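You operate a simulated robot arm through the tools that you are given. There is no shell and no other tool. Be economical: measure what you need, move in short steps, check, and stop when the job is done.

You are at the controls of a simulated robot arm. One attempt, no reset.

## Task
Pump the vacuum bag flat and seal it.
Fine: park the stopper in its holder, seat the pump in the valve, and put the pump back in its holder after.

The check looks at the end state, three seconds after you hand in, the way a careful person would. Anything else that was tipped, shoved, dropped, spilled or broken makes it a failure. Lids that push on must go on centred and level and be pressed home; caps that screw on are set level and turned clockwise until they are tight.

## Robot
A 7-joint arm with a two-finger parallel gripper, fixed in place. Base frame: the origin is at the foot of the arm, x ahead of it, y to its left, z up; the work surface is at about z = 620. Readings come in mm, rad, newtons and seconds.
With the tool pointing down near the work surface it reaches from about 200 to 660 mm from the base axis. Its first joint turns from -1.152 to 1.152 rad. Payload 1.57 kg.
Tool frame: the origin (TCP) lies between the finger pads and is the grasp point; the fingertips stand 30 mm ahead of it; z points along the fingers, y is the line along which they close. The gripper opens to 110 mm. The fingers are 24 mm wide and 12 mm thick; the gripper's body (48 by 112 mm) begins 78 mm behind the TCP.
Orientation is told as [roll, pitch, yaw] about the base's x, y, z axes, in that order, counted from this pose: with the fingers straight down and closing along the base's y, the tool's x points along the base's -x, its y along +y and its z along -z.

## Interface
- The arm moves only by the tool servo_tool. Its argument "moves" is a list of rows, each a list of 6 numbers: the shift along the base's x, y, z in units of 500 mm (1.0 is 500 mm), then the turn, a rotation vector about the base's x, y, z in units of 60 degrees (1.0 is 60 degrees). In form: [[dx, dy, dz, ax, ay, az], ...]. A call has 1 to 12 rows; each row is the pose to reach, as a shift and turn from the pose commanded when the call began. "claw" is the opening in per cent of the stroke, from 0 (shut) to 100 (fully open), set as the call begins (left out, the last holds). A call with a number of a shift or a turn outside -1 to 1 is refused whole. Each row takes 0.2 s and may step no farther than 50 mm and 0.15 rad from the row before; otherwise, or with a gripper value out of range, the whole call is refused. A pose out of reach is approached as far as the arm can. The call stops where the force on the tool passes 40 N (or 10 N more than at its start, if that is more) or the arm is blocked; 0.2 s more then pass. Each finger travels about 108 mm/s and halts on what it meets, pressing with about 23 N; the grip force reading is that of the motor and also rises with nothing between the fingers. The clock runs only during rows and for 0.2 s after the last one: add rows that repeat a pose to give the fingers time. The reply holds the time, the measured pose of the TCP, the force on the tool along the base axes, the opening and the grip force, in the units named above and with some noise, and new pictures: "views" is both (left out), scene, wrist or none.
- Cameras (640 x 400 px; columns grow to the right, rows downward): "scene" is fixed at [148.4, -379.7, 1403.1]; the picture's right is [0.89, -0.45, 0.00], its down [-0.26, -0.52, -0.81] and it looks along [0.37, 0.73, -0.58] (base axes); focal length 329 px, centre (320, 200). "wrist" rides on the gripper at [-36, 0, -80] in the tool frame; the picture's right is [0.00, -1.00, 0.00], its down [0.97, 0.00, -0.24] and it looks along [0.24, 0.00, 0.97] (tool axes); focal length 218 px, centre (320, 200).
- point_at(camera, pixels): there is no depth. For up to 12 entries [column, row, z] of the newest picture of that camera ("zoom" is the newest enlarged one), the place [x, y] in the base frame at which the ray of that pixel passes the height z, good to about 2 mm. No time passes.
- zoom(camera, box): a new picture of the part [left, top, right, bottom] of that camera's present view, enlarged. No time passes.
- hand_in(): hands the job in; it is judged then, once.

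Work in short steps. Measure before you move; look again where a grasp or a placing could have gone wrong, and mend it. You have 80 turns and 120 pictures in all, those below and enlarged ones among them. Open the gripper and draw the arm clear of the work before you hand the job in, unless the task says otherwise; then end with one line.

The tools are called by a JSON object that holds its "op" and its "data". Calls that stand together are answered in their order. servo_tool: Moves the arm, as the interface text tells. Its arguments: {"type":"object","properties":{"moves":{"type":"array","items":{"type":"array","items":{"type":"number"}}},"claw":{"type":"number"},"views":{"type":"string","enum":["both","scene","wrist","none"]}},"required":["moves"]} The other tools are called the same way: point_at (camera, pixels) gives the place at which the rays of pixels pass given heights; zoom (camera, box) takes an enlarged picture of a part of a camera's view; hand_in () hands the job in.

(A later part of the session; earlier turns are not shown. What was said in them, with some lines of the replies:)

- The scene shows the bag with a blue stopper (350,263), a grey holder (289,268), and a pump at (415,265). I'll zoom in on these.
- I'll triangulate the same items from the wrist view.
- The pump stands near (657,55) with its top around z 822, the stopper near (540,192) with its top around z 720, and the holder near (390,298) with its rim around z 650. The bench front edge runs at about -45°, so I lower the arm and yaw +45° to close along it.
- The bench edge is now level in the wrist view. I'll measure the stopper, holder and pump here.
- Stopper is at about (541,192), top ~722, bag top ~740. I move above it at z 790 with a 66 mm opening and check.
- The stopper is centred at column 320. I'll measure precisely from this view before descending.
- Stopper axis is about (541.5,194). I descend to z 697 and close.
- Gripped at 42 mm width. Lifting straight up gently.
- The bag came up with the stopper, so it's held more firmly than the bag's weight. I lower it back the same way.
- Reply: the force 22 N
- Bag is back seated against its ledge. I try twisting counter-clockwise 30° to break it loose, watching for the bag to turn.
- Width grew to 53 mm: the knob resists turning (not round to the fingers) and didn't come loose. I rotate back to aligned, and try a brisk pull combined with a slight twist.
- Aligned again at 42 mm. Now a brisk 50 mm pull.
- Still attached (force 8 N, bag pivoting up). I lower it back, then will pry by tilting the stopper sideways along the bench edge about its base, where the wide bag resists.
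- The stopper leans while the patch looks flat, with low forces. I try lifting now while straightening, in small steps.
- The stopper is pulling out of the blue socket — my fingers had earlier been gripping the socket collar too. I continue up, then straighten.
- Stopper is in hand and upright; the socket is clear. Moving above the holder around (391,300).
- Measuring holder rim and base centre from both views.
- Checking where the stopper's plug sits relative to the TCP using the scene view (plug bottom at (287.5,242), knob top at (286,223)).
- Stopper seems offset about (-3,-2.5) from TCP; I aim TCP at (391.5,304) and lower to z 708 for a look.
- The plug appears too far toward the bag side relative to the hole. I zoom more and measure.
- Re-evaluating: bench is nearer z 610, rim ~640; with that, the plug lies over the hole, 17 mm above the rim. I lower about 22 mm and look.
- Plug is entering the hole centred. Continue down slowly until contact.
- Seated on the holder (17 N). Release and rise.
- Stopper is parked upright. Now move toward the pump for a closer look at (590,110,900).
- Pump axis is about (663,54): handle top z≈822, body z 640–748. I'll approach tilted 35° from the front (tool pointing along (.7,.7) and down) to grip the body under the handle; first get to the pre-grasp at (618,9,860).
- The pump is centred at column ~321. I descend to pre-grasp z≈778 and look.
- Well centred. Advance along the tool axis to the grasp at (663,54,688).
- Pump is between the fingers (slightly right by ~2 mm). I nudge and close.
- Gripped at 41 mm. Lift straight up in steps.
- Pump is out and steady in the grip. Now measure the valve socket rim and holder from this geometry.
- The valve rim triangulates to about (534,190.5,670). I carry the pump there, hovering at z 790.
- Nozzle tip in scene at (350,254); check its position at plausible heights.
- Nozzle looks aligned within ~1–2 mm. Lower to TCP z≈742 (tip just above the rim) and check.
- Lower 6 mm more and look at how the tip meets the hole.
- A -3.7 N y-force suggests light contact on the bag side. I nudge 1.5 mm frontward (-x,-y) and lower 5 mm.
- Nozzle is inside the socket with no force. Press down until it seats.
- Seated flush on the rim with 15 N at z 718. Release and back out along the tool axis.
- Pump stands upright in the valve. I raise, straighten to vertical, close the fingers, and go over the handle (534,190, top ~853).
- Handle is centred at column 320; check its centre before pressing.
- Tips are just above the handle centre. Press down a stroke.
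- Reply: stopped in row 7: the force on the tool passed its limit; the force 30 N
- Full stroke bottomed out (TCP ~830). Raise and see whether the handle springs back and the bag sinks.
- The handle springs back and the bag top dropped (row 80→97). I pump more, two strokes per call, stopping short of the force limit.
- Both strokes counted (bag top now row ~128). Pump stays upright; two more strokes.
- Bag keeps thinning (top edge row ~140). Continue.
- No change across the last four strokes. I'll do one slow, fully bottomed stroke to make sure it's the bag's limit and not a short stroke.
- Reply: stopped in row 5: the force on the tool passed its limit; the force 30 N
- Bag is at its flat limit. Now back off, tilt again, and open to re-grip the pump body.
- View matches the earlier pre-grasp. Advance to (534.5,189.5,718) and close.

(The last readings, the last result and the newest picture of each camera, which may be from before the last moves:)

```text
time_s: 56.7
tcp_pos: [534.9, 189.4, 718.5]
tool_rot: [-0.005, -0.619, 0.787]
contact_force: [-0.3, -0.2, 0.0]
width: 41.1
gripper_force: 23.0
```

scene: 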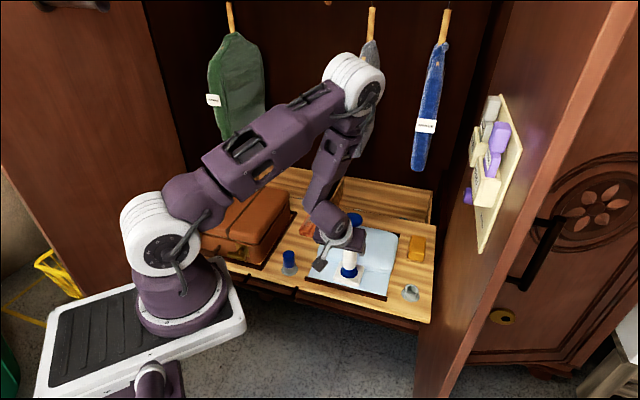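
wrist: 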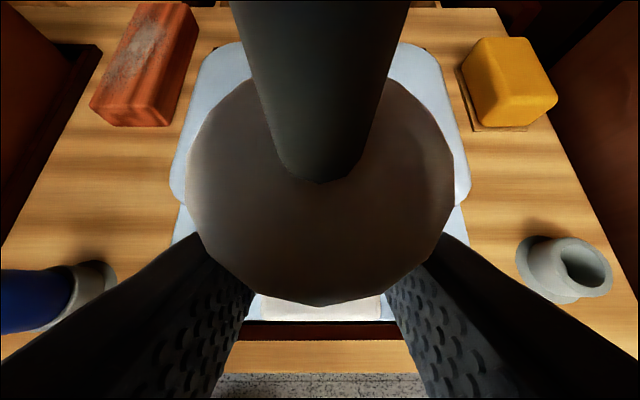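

Gripped. Lift the pump gently, watching that the bag stays.

{"op": "servo_tool", "data": {"moves": [[0, 0, 0.008, 0, 0, 0], [0, 0, 0.02, 0, 0, 0], [0, 0, 0.045, 0, 0, 0], [0, 0, 0.09, 0, 0, 0], [0, 0, 0.14, 0, 0, 0]]}}

{"op": "zoom", "data": {"camera": "scene", "box": [310, 190, 390, 290]}}

```text
time_s: 57.9
tcp_pos: [534.6, 188.0, 789.2]
tool_rot: [-0.005, -0.618, 0.785]
contact_force: [0.6, -0.4, -1.0]
width: 41.2
gripper_force: 22.4
```

scene: 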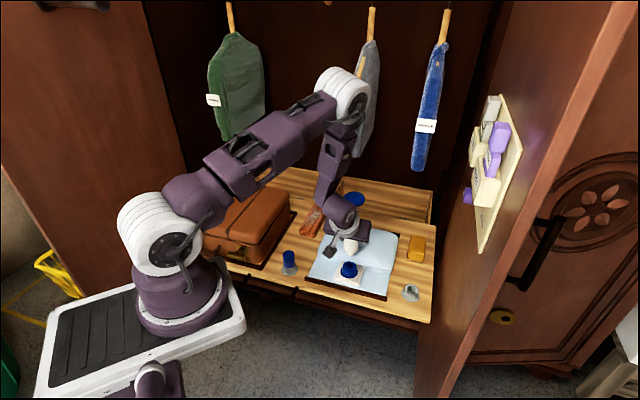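
wrist: 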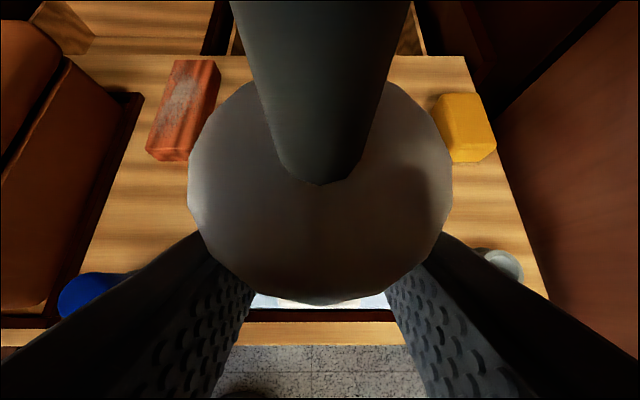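

```text
4.00 times, centred on (350, 240) of scene
```

zoom: 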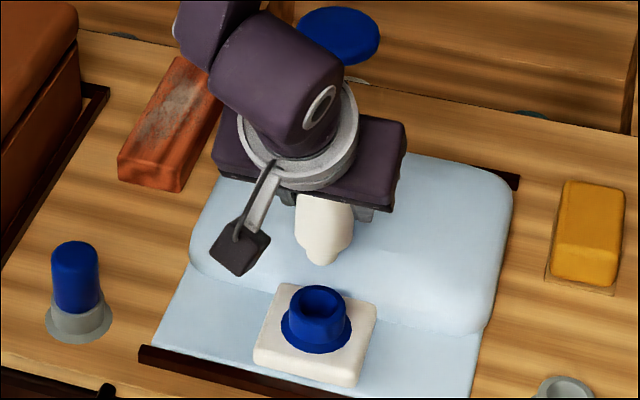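

Pump is out cleanly, bag stayed. Carry it back above its holder at TCP (661.6,52.3,770).

{"op": "servo_tool", "data": {"moves": [[0.05, -0.054, 0, 0, 0, 0], [0.105, -0.113, 0, 0, 0, 0], [0.16, -0.172, 0, 0, 0, 0], [0.21, -0.226, 0, 0, 0, 0], [0.254, -0.2735, 0, 0, 0, 0], [0.254, -0.2735, -0.06, 0, 0, 0], [0.254, -0.2735, -0.06, 0, 0, 0]]}}

{"op": "zoom", "data": {"camera": "scene", "box": [390, 250, 430, 310]}}

```text
time_s: 59.5
tcp_pos: [661.0, 51.9, 757.7]
tool_rot: [-0.004, -0.619, 0.787]
contact_force: [-0.2, 0.2, -1.6]
width: 41.2
gripper_force: 22.5
```

scene: 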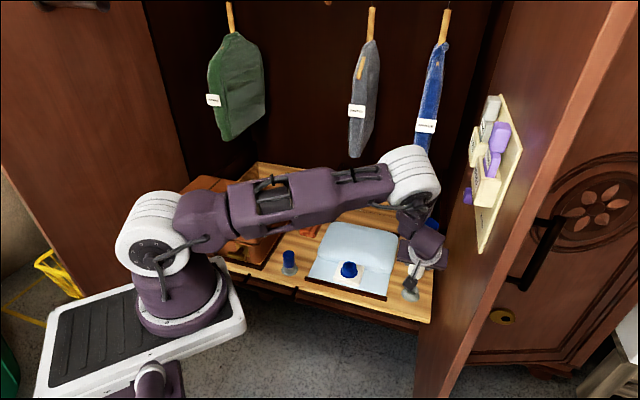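
wrist: 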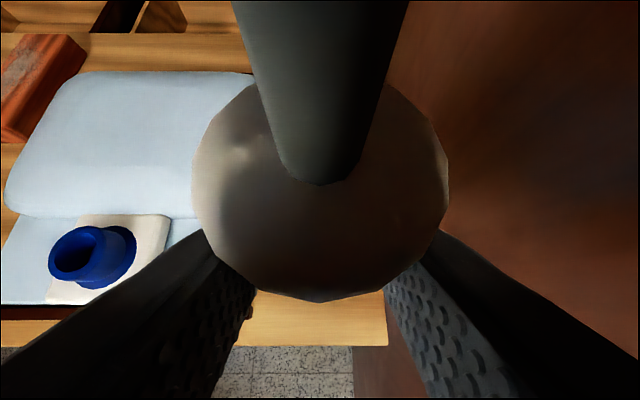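

```text
6.67 times, centred on (410, 280) of scene
```

zoom: 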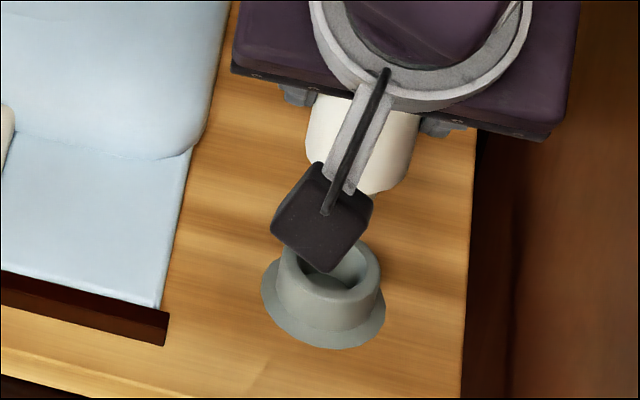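

The view is partly occluded, but the position repeats the pick-up point. Lower to z≈712 and look.

{"op": "servo_tool", "data": {"moves": [[0.001, 0.001, -0.04, 0, 0, 0], [0.001, 0.001, -0.075, 0, 0, 0], [0.001, 0.001, -0.091, 0, 0, 0], [0.001, 0.001, -0.091, 0, 0, 0]], "views": "none"}}

{"op": "zoom", "data": {"camera": "scene", "box": [395, 265, 425, 310]}}

```text
time_s: 60.5
tcp_pos: [661.6, 52.3, 712.0]
tool_rot: [-0.005, -0.617, 0.788]
contact_force: [-0.4, 0.0, -2.5]
width: 41.3
gripper_force: 23.3
```

```text
8.89 times, centred on (410, 288) of scene
```

zoom: 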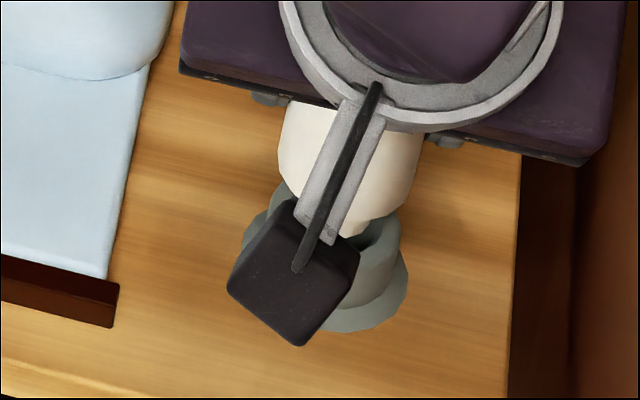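

No contact yet; nozzle looks over the hole. Lower in small steps.

{"op": "servo_tool", "data": {"moves": [[0, 0, -0.008, 0, 0, 0], [0, 0, -0.016, 0, 0, 0], [0, 0, -0.024, 0, 0, 0]], "views": "none"}}

{"op": "zoom", "data": {"camera": "scene", "box": [395, 265, 425, 310]}}

```text
time_s: 61.3
tcp_pos: [661.9, 52.0, 700.5]
tool_rot: [-0.004, -0.617, 0.787]
contact_force: [-0.4, 0.3, -2.2]
width: 40.8
gripper_force: 23.1
```

```text
8.89 times, centred on (410, 288) of scene
```

zoom: 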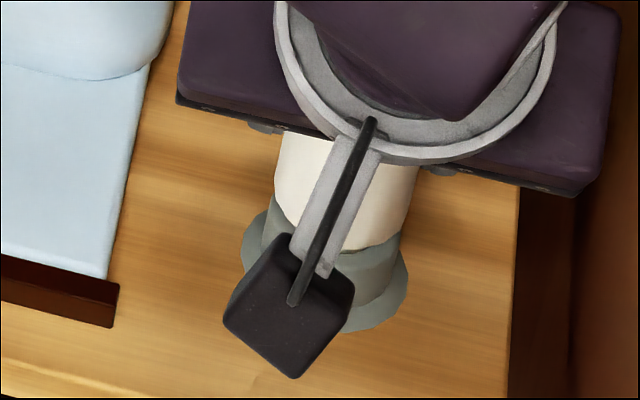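

Nozzle is entering with no side force. Continue to seating at ~689.

{"op": "servo_tool", "data": {"moves": [[0, 0, -0.01, 0, 0, 0], [0, 0, -0.018, 0, 0, 0], [0, 0, -0.024, 0, 0, 0], [0, 0, -0.027, 0, 0, 0]], "views": "none"}}

{"op": "zoom", "data": {"camera": "scene", "box": [395, 265, 425, 310]}}

```text
time_s: 62.3
tcp_pos: [663.6, 54.1, 689.5]
tool_rot: [-0.008, -0.622, 0.787]
contact_force: [-3.6, 3.0, 21.3]
width: 41.3
gripper_force: 23.5
```

```text
8.89 times, centred on (410, 288) of scene
```

zoom: 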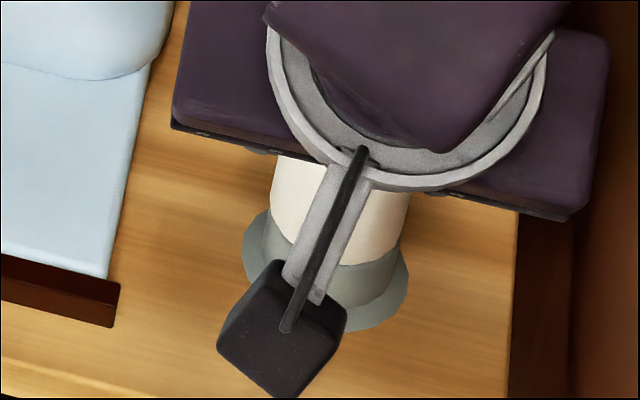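

Seated at z 689 with 21 N, same as originally. Relieve, release, and back out along the tool axis.

{"op": "servo_tool", "data": {"moves": [[0, 0, 0.003, 0, 0, 0], [0, 0, 0.003, 0, 0, 0], [0, 0, 0.003, 0, 0, 0], [-0.022, -0.022, 0.047, 0, 0, 0], [-0.05, -0.05, 0.103, 0, 0, 0], [-0.075, -0.075, 0.153, 0, 0, 0], [-0.095, -0.095, 0.193, 0, 0, 0], [-0.095, -0.095, 0.28, 0, 0, 0], [-0.095, -0.095, 0.37, 0, 0, 0], [-0.095, -0.095, 0.43, 0, 0, 0]], "claw": 68}}

{"op": "zoom", "data": {"camera": "scene", "box": [385, 225, 445, 310]}}

```text
time_s: 64.5
tcp_pos: [615.7, 3.6, 901.3]
tool_rot: [-0.002, -0.62, 0.787]
contact_force: [0.7, 0.6, 0.8]
width: 74.8
gripper_force: 0.0
```

scene: 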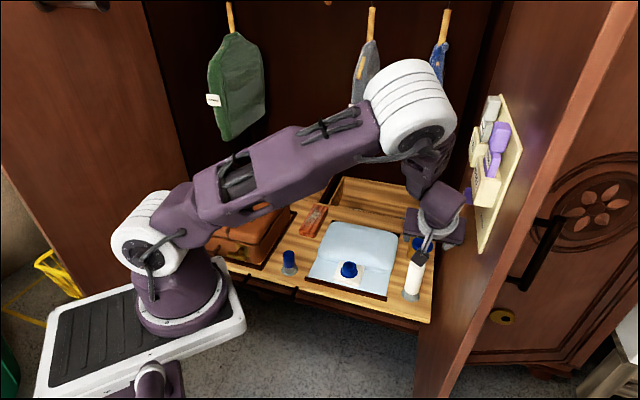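
wrist: 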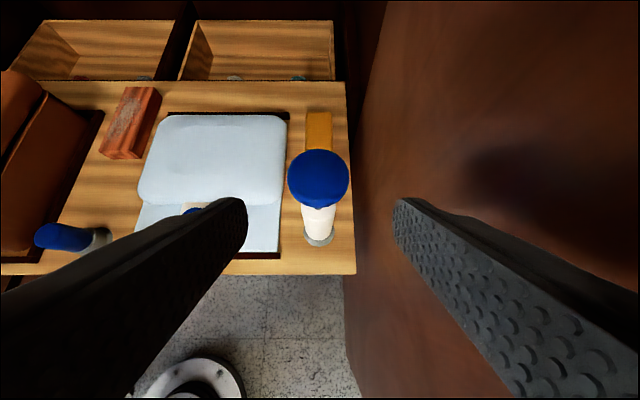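

```text
4.71 times, centred on (415, 268) of scene
```

zoom: 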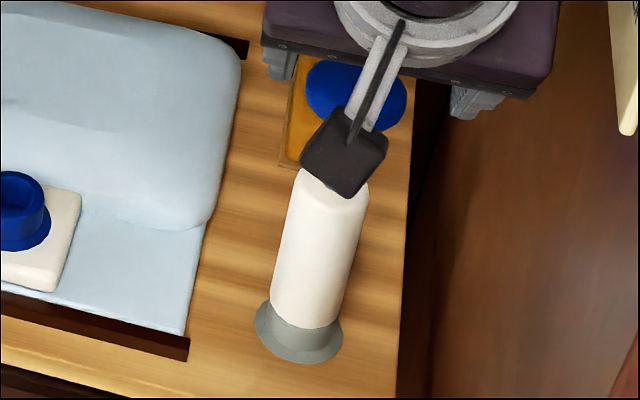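

Pump is back upright. Now straighten and move to above the parked stopper at (388.5,302).

{"op": "servo_tool", "data": {"moves": [[-0.045, 0.06, 0, -0.0835, 0.0835, 0], [-0.091, 0.119, 0, -0.167, 0.167, 0], [-0.136, 0.179, 0, -0.2505, 0.2505, 0], [-0.182, 0.239, 0, -0.334, 0.334, 0], [-0.227, 0.298, 0, -0.4175, 0.4175, 0], [-0.273, 0.358, -0.03, -0.4175, 0.4175, 0], [-0.318, 0.418, -0.06, -0.4175, 0.4175, 0], [-0.364, 0.477, -0.09, -0.4175, 0.4175, 0], [-0.409, 0.537, -0.12, -0.4175, 0.4175, 0], [-0.4544, 0.5968, -0.15, -0.4175, 0.4175, 0], [-0.4544, 0.5968, -0.16, -0.4175, 0.4175, 0]], "claw": 60}}

{"op": "zoom", "data": {"camera": "wrist", "box": [260, 140, 380, 240]}}

```text
time_s: 66.9
tcp_pos: [386.5, 301.7, 821.4]
tool_rot: [-0.002, 0.0, 0.785]
contact_force: [0.4, 0.5, -0.3]
width: 66.1
gripper_force: 0.0
```

scene: 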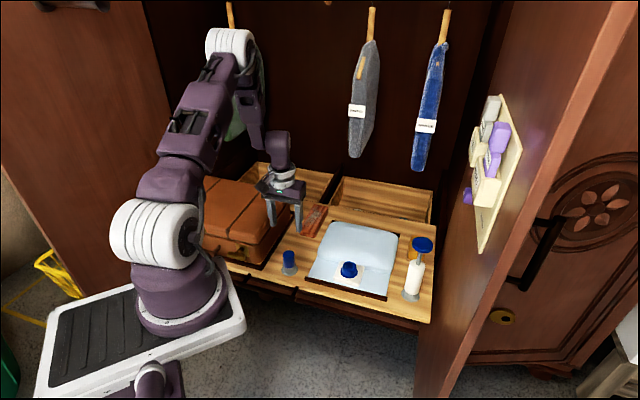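
wrist: 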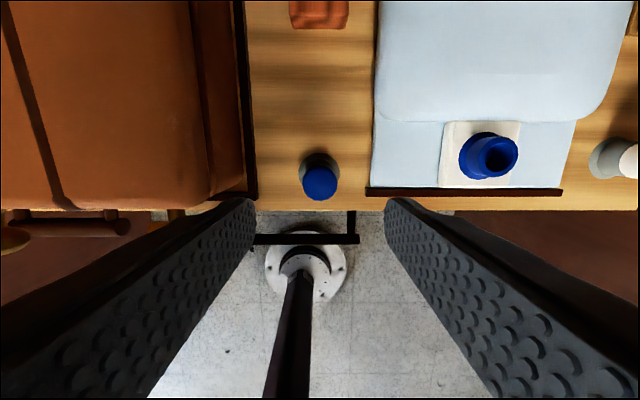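

```text
4.00 times, centred on (320, 190) of wrist
```

zoom: 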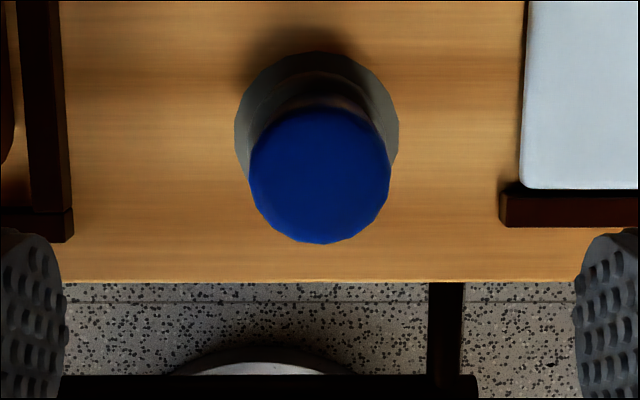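

{"op": "point_at", "data": {"camera": "wrist", "pixels": [[320, 183.5, 698], [319.5, 173, 612], [497, 157, 670]]}}

{"op": "point_at", "data": {"camera": "scene", "pixels": [[288.5, 252.5, 698]]}}

```text
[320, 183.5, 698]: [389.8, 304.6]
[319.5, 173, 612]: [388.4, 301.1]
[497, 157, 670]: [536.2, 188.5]
```

```text
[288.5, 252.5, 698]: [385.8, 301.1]
```

Stopper axis ≈(388.5,302.5). Descend to z 679 (tips above the rim) and grip.

{"op": "servo_tool", "data": {"moves": [[0.003, 0.0016, -0.09, 0, 0, 0], [0.003, 0.0016, -0.18, 0, 0, 0], [0.003, 0.0016, -0.25, 0, 0, 0], [0.003, 0.0016, -0.285, 0, 0, 0], [0.003, 0.0016, -0.285, 0, 0, 0]], "views": "wrist"}}

{"op": "servo_tool", "data": {"moves": [[0, 0, 0, 0, 0, 0], [0, 0, 0, 0, 0, 0], [0, 0, 0, 0, 0, 0], [0, 0, 0, 0, 0, 0]], "claw": 0, "views": "none"}}

{"op": "zoom", "data": {"camera": "scene", "box": [275, 235, 305, 280]}}

```text
time_s: 68.1
tcp_pos: [388.7, 301.6, 680.4]
tool_rot: [-0.004, -0.001, 0.786]
contact_force: [-0.6, 0.4, -0.2]
width: 66.0
gripper_force: 0.1
```

wrist: 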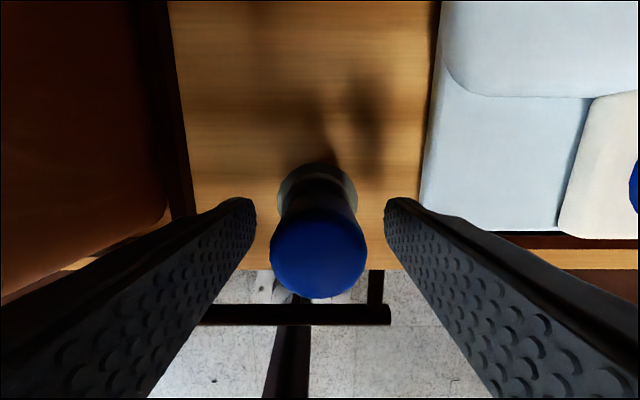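

```text
time_s: 69.1
tcp_pos: [388.4, 301.7, 679.5]
tool_rot: [-0.003, 0.001, 0.786]
contact_force: [-0.9, 0.1, -0.4]
width: 34.5
gripper_force: 23.1
no pictures are left
```

```text
refused: no pictures are left
```

No pictures remain, so I rely on measured coordinates: valve at (535.3,190.2), rim z≈670, seated TCP should be ≈709. Gripped at 34.5 mm as before; lift and carry over at z 770.

{"op": "servo_tool", "data": {"moves": [[0, 0, 0.01, 0, 0, 0], [0, 0, 0.05, 0, 0, 0], [0, 0, 0.12, 0, 0, 0], [0, 0, 0.18, 0, 0, 0], [0.06, -0.045, 0.18, 0, 0, 0], [0.12, -0.09, 0.18, 0, 0, 0], [0.18, -0.136, 0.18, 0, 0, 0], [0.24, -0.182, 0.18, 0, 0, 0], [0.2938, -0.223, 0.18, 0, 0, 0], [0.2938, -0.223, 0.18, 0, 0, 0], [0.2938, -0.223, 0.18, 0, 0, 0]], "views": "none"}}

```text
time_s: 71.5
tcp_pos: [536.4, 192.4, 769.2]
tool_rot: [-0.004, -0.001, 0.786]
contact_force: [0.1, -0.3, -0.9]
width: 34.4
gripper_force: 23.1
no pictures are left
```

Force -0.9 N shows the stopper's weight in hand. Descend to z 735 with a small correction and re-read.

{"op": "servo_tool", "data": {"moves": [[-0.001, -0.002, -0.04, 0, 0, 0], [-0.001, -0.002, -0.068, 0, 0, 0], [-0.001, -0.002, -0.068, 0, 0, 0]], "views": "none"}}

```text
time_s: 72.3
tcp_pos: [536.2, 191.2, 734.6]
tool_rot: [-0.007, 0.0, 0.789]
contact_force: [-0.3, 0.2, -0.2]
width: 34.3
gripper_force: 23.1
no pictures are left
```

{"op": "servo_tool", "data": {"moves": [[-0.001, -0.0015, -0.008, 0, 0, 0], [-0.001, -0.0015, -0.016, 0, 0, 0], [-0.001, -0.0015, -0.024, 0, 0, 0], [-0.001, -0.0015, -0.024, 0, 0, 0]], "views": "none"}}

```text
time_s: 73.3
tcp_pos: [536.2, 190.3, 724.4]
tool_rot: [-0.005, -0.001, 0.785]
contact_force: [-0.5, -0.2, -0.2]
width: 34.1
gripper_force: 23.1
no pictures are left
```

No contact; the plug bottom should be at the rim now. Continue in small steps.

{"op": "servo_tool", "data": {"moves": [[-0.001, 0, -0.008, 0, 0, 0], [-0.001, 0, -0.016, 0, 0, 0], [-0.001, 0, -0.016, 0, 0, 0]], "views": "none"}}

```text
time_s: 74.1
tcp_pos: [534.6, 190.1, 715.7]
tool_rot: [-0.005, 0.001, 0.784]
contact_force: [2.1, -1.8, 0.2]
width: 34.3
gripper_force: 23.3
no pictures are left
```

Plug is ~9 mm inside the hole; a slight side force (2.1,-1.8) says I should shift ~1 mm toward (+x,-y). Do that and lower 3 mm.

{"op": "servo_tool", "data": {"moves": [[0.0016, -0.0016, 0, 0, 0, 0], [0.0016, -0.0016, -0.004, 0, 0, 0], [0.0016, -0.0016, -0.007, 0, 0, 0]], "views": "none"}}

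```text
time_s: 74.9
tcp_pos: [536.0, 189.8, 712.5]
tool_rot: [-0.006, -0.003, 0.786]
contact_force: [-2.5, 0.1, 18.6]
width: 34.0
gripper_force: 22.5
no pictures are left
```

Contact 18.6 N at 712.5, ~4 mm above the expected seat (708.5). Press further in small steps.

{"op": "servo_tool", "data": {"moves": [[0, 0, -0.003, 0, 0, 0], [0, 0, -0.006, 0, 0, 0], [0, 0, -0.009, 0, 0, 0]], "views": "none"}}

```text
time_s: 75.7
tcp_pos: [533.7, 189.8, 708.6]
tool_rot: [-0.007, -0.001, 0.786]
contact_force: [2.9, 1.1, 20.7]
width: 34.2
gripper_force: 23.2
no pictures are left
```

Now at 708.6, the expected seat. One more small press to check it's firm.

{"op": "servo_tool", "data": {"moves": [[0, 0, -0.003, 0, 0, 0], [0, 0, -0.003, 0, 0, 0]], "views": "none"}}

```text
time_s: 76.3
tcp_pos: [534.8, 189.8, 705.9]
tool_rot: [-0.002, 0.001, 0.787]
contact_force: [1.2, 1.4, 21.1]
width: 34.0
gripper_force: 23.4
no pictures are left
```

Force stays at 21 N while descending, so the fingers slip on the knob. I release, rise, close the fingers and press the knob top directly.

{"op": "servo_tool", "data": {"moves": [[0, 0, 0.002, 0, 0, 0], [0, 0, 0.002, 0, 0, 0], [0, 0, 0.002, 0, 0, 0], [0, 0, 0.06, 0, 0, 0], [0, 0, 0.14, 0, 0, 0], [0, 0, 0.16, 0, 0, 0]], "claw": 60, "views": "none"}}

{"op": "servo_tool", "data": {"moves": [[0, 0, 0, 0, 0, 0], [0, 0, 0, 0, 0, 0], [0, 0, -0.02, 0, 0, 0], [0, 0, -0.03, 0, 0, 0]], "claw": 0, "views": "none"}}

```text
time_s: 77.7
tcp_pos: [534.4, 189.6, 786.7]
tool_rot: [-0.003, 0.001, 0.785]
contact_force: [-0.7, -0.7, 0.0]
width: 66.0
gripper_force: 0.1
no pictures are left
```

```text
time_s: 78.7
tcp_pos: [536.4, 189.2, 770.2]
tool_rot: [-0.004, 0.001, 0.785]
contact_force: [-0.1, 0.2, 0.0]
width: 0.0
gripper_force: 21.4
no pictures are left
```

Fingers closed, no contact at tips z 740. Press down in small steps.

{"op": "servo_tool", "data": {"moves": [[0, 0, -0.004, 0, 0, 0], [0, 0, -0.008, 0, 0, 0], [0, 0, -0.012, 0, 0, 0], [0, 0, -0.016, 0, 0, 0], [0, 0, -0.02, 0, 0, 0], [0, 0, -0.024, 0, 0, 0], [0, 0, -0.028, 0, 0, 0], [0, 0, -0.032, 0, 0, 0], [0, 0, -0.036, 0, 0, 0], [0, 0, -0.04, 0, 0, 0], [0, 0, -0.044, 0, 0, 0], [0, 0, -0.048, 0, 0, 0]], "views": "none"}}

```text
time_s: 81.2
tcp_pos: [535.3, 189.7, 751.7]
tool_rot: [-0.006, -0.004, 0.785]
contact_force: [-2.3, -1.5, 13.3]
width: 0.0
gripper_force: 21.5
stopped in row 12: the force on the tool passed its limit (the readings are from after the stop); the commanded pose is now the measured one
no pictures are left
```

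The firm stop at over 40 N occurred with tips at z≈722, matching the stopper's original seated height. It's home. Retreat upward and clear.

{"op": "servo_tool", "data": {"moves": [[0, 0, 0.05, 0, 0, 0], [0, 0, 0.14, 0, 0, 0], [0, 0, 0.23, 0, 0, 0], [0, 0, 0.32, 0, 0, 0], [-0.07, -0.02, 0.38, 0, 0, 0], [-0.14, -0.04, 0.44, 0, 0, 0], [-0.21, -0.06, 0.5, 0, 0, 0], [-0.21, -0.06, 0.5, 0, 0, 0]], "claw": 60, "views": "none"}}

```text
time_s: 83.0
tcp_pos: [431.5, 159.7, 1001.1]
tool_rot: [-0.006, -0.002, 0.786]
contact_force: [-0.2, 0.6, -0.5]
width: 65.8
gripper_force: 0.1
no pictures are left
```

The arm is clear with the gripper open, so I'm handing in.

{"op": "hand_in", "data": {}}

```text
The job is handed in.
```

I pumped the bag until further strokes no longer flattened it, put the pump back upright in its holder, and pressed the stopper back into the valve. I had no pictures left for that last step, so I judged the stopper by feel: it met a firm stop past 40 N, with its top at about z 722, which was my estimate of its height before I started. My first pulls on the stopper also lifted the front of the bag; I set it back down on its ledge before going on.
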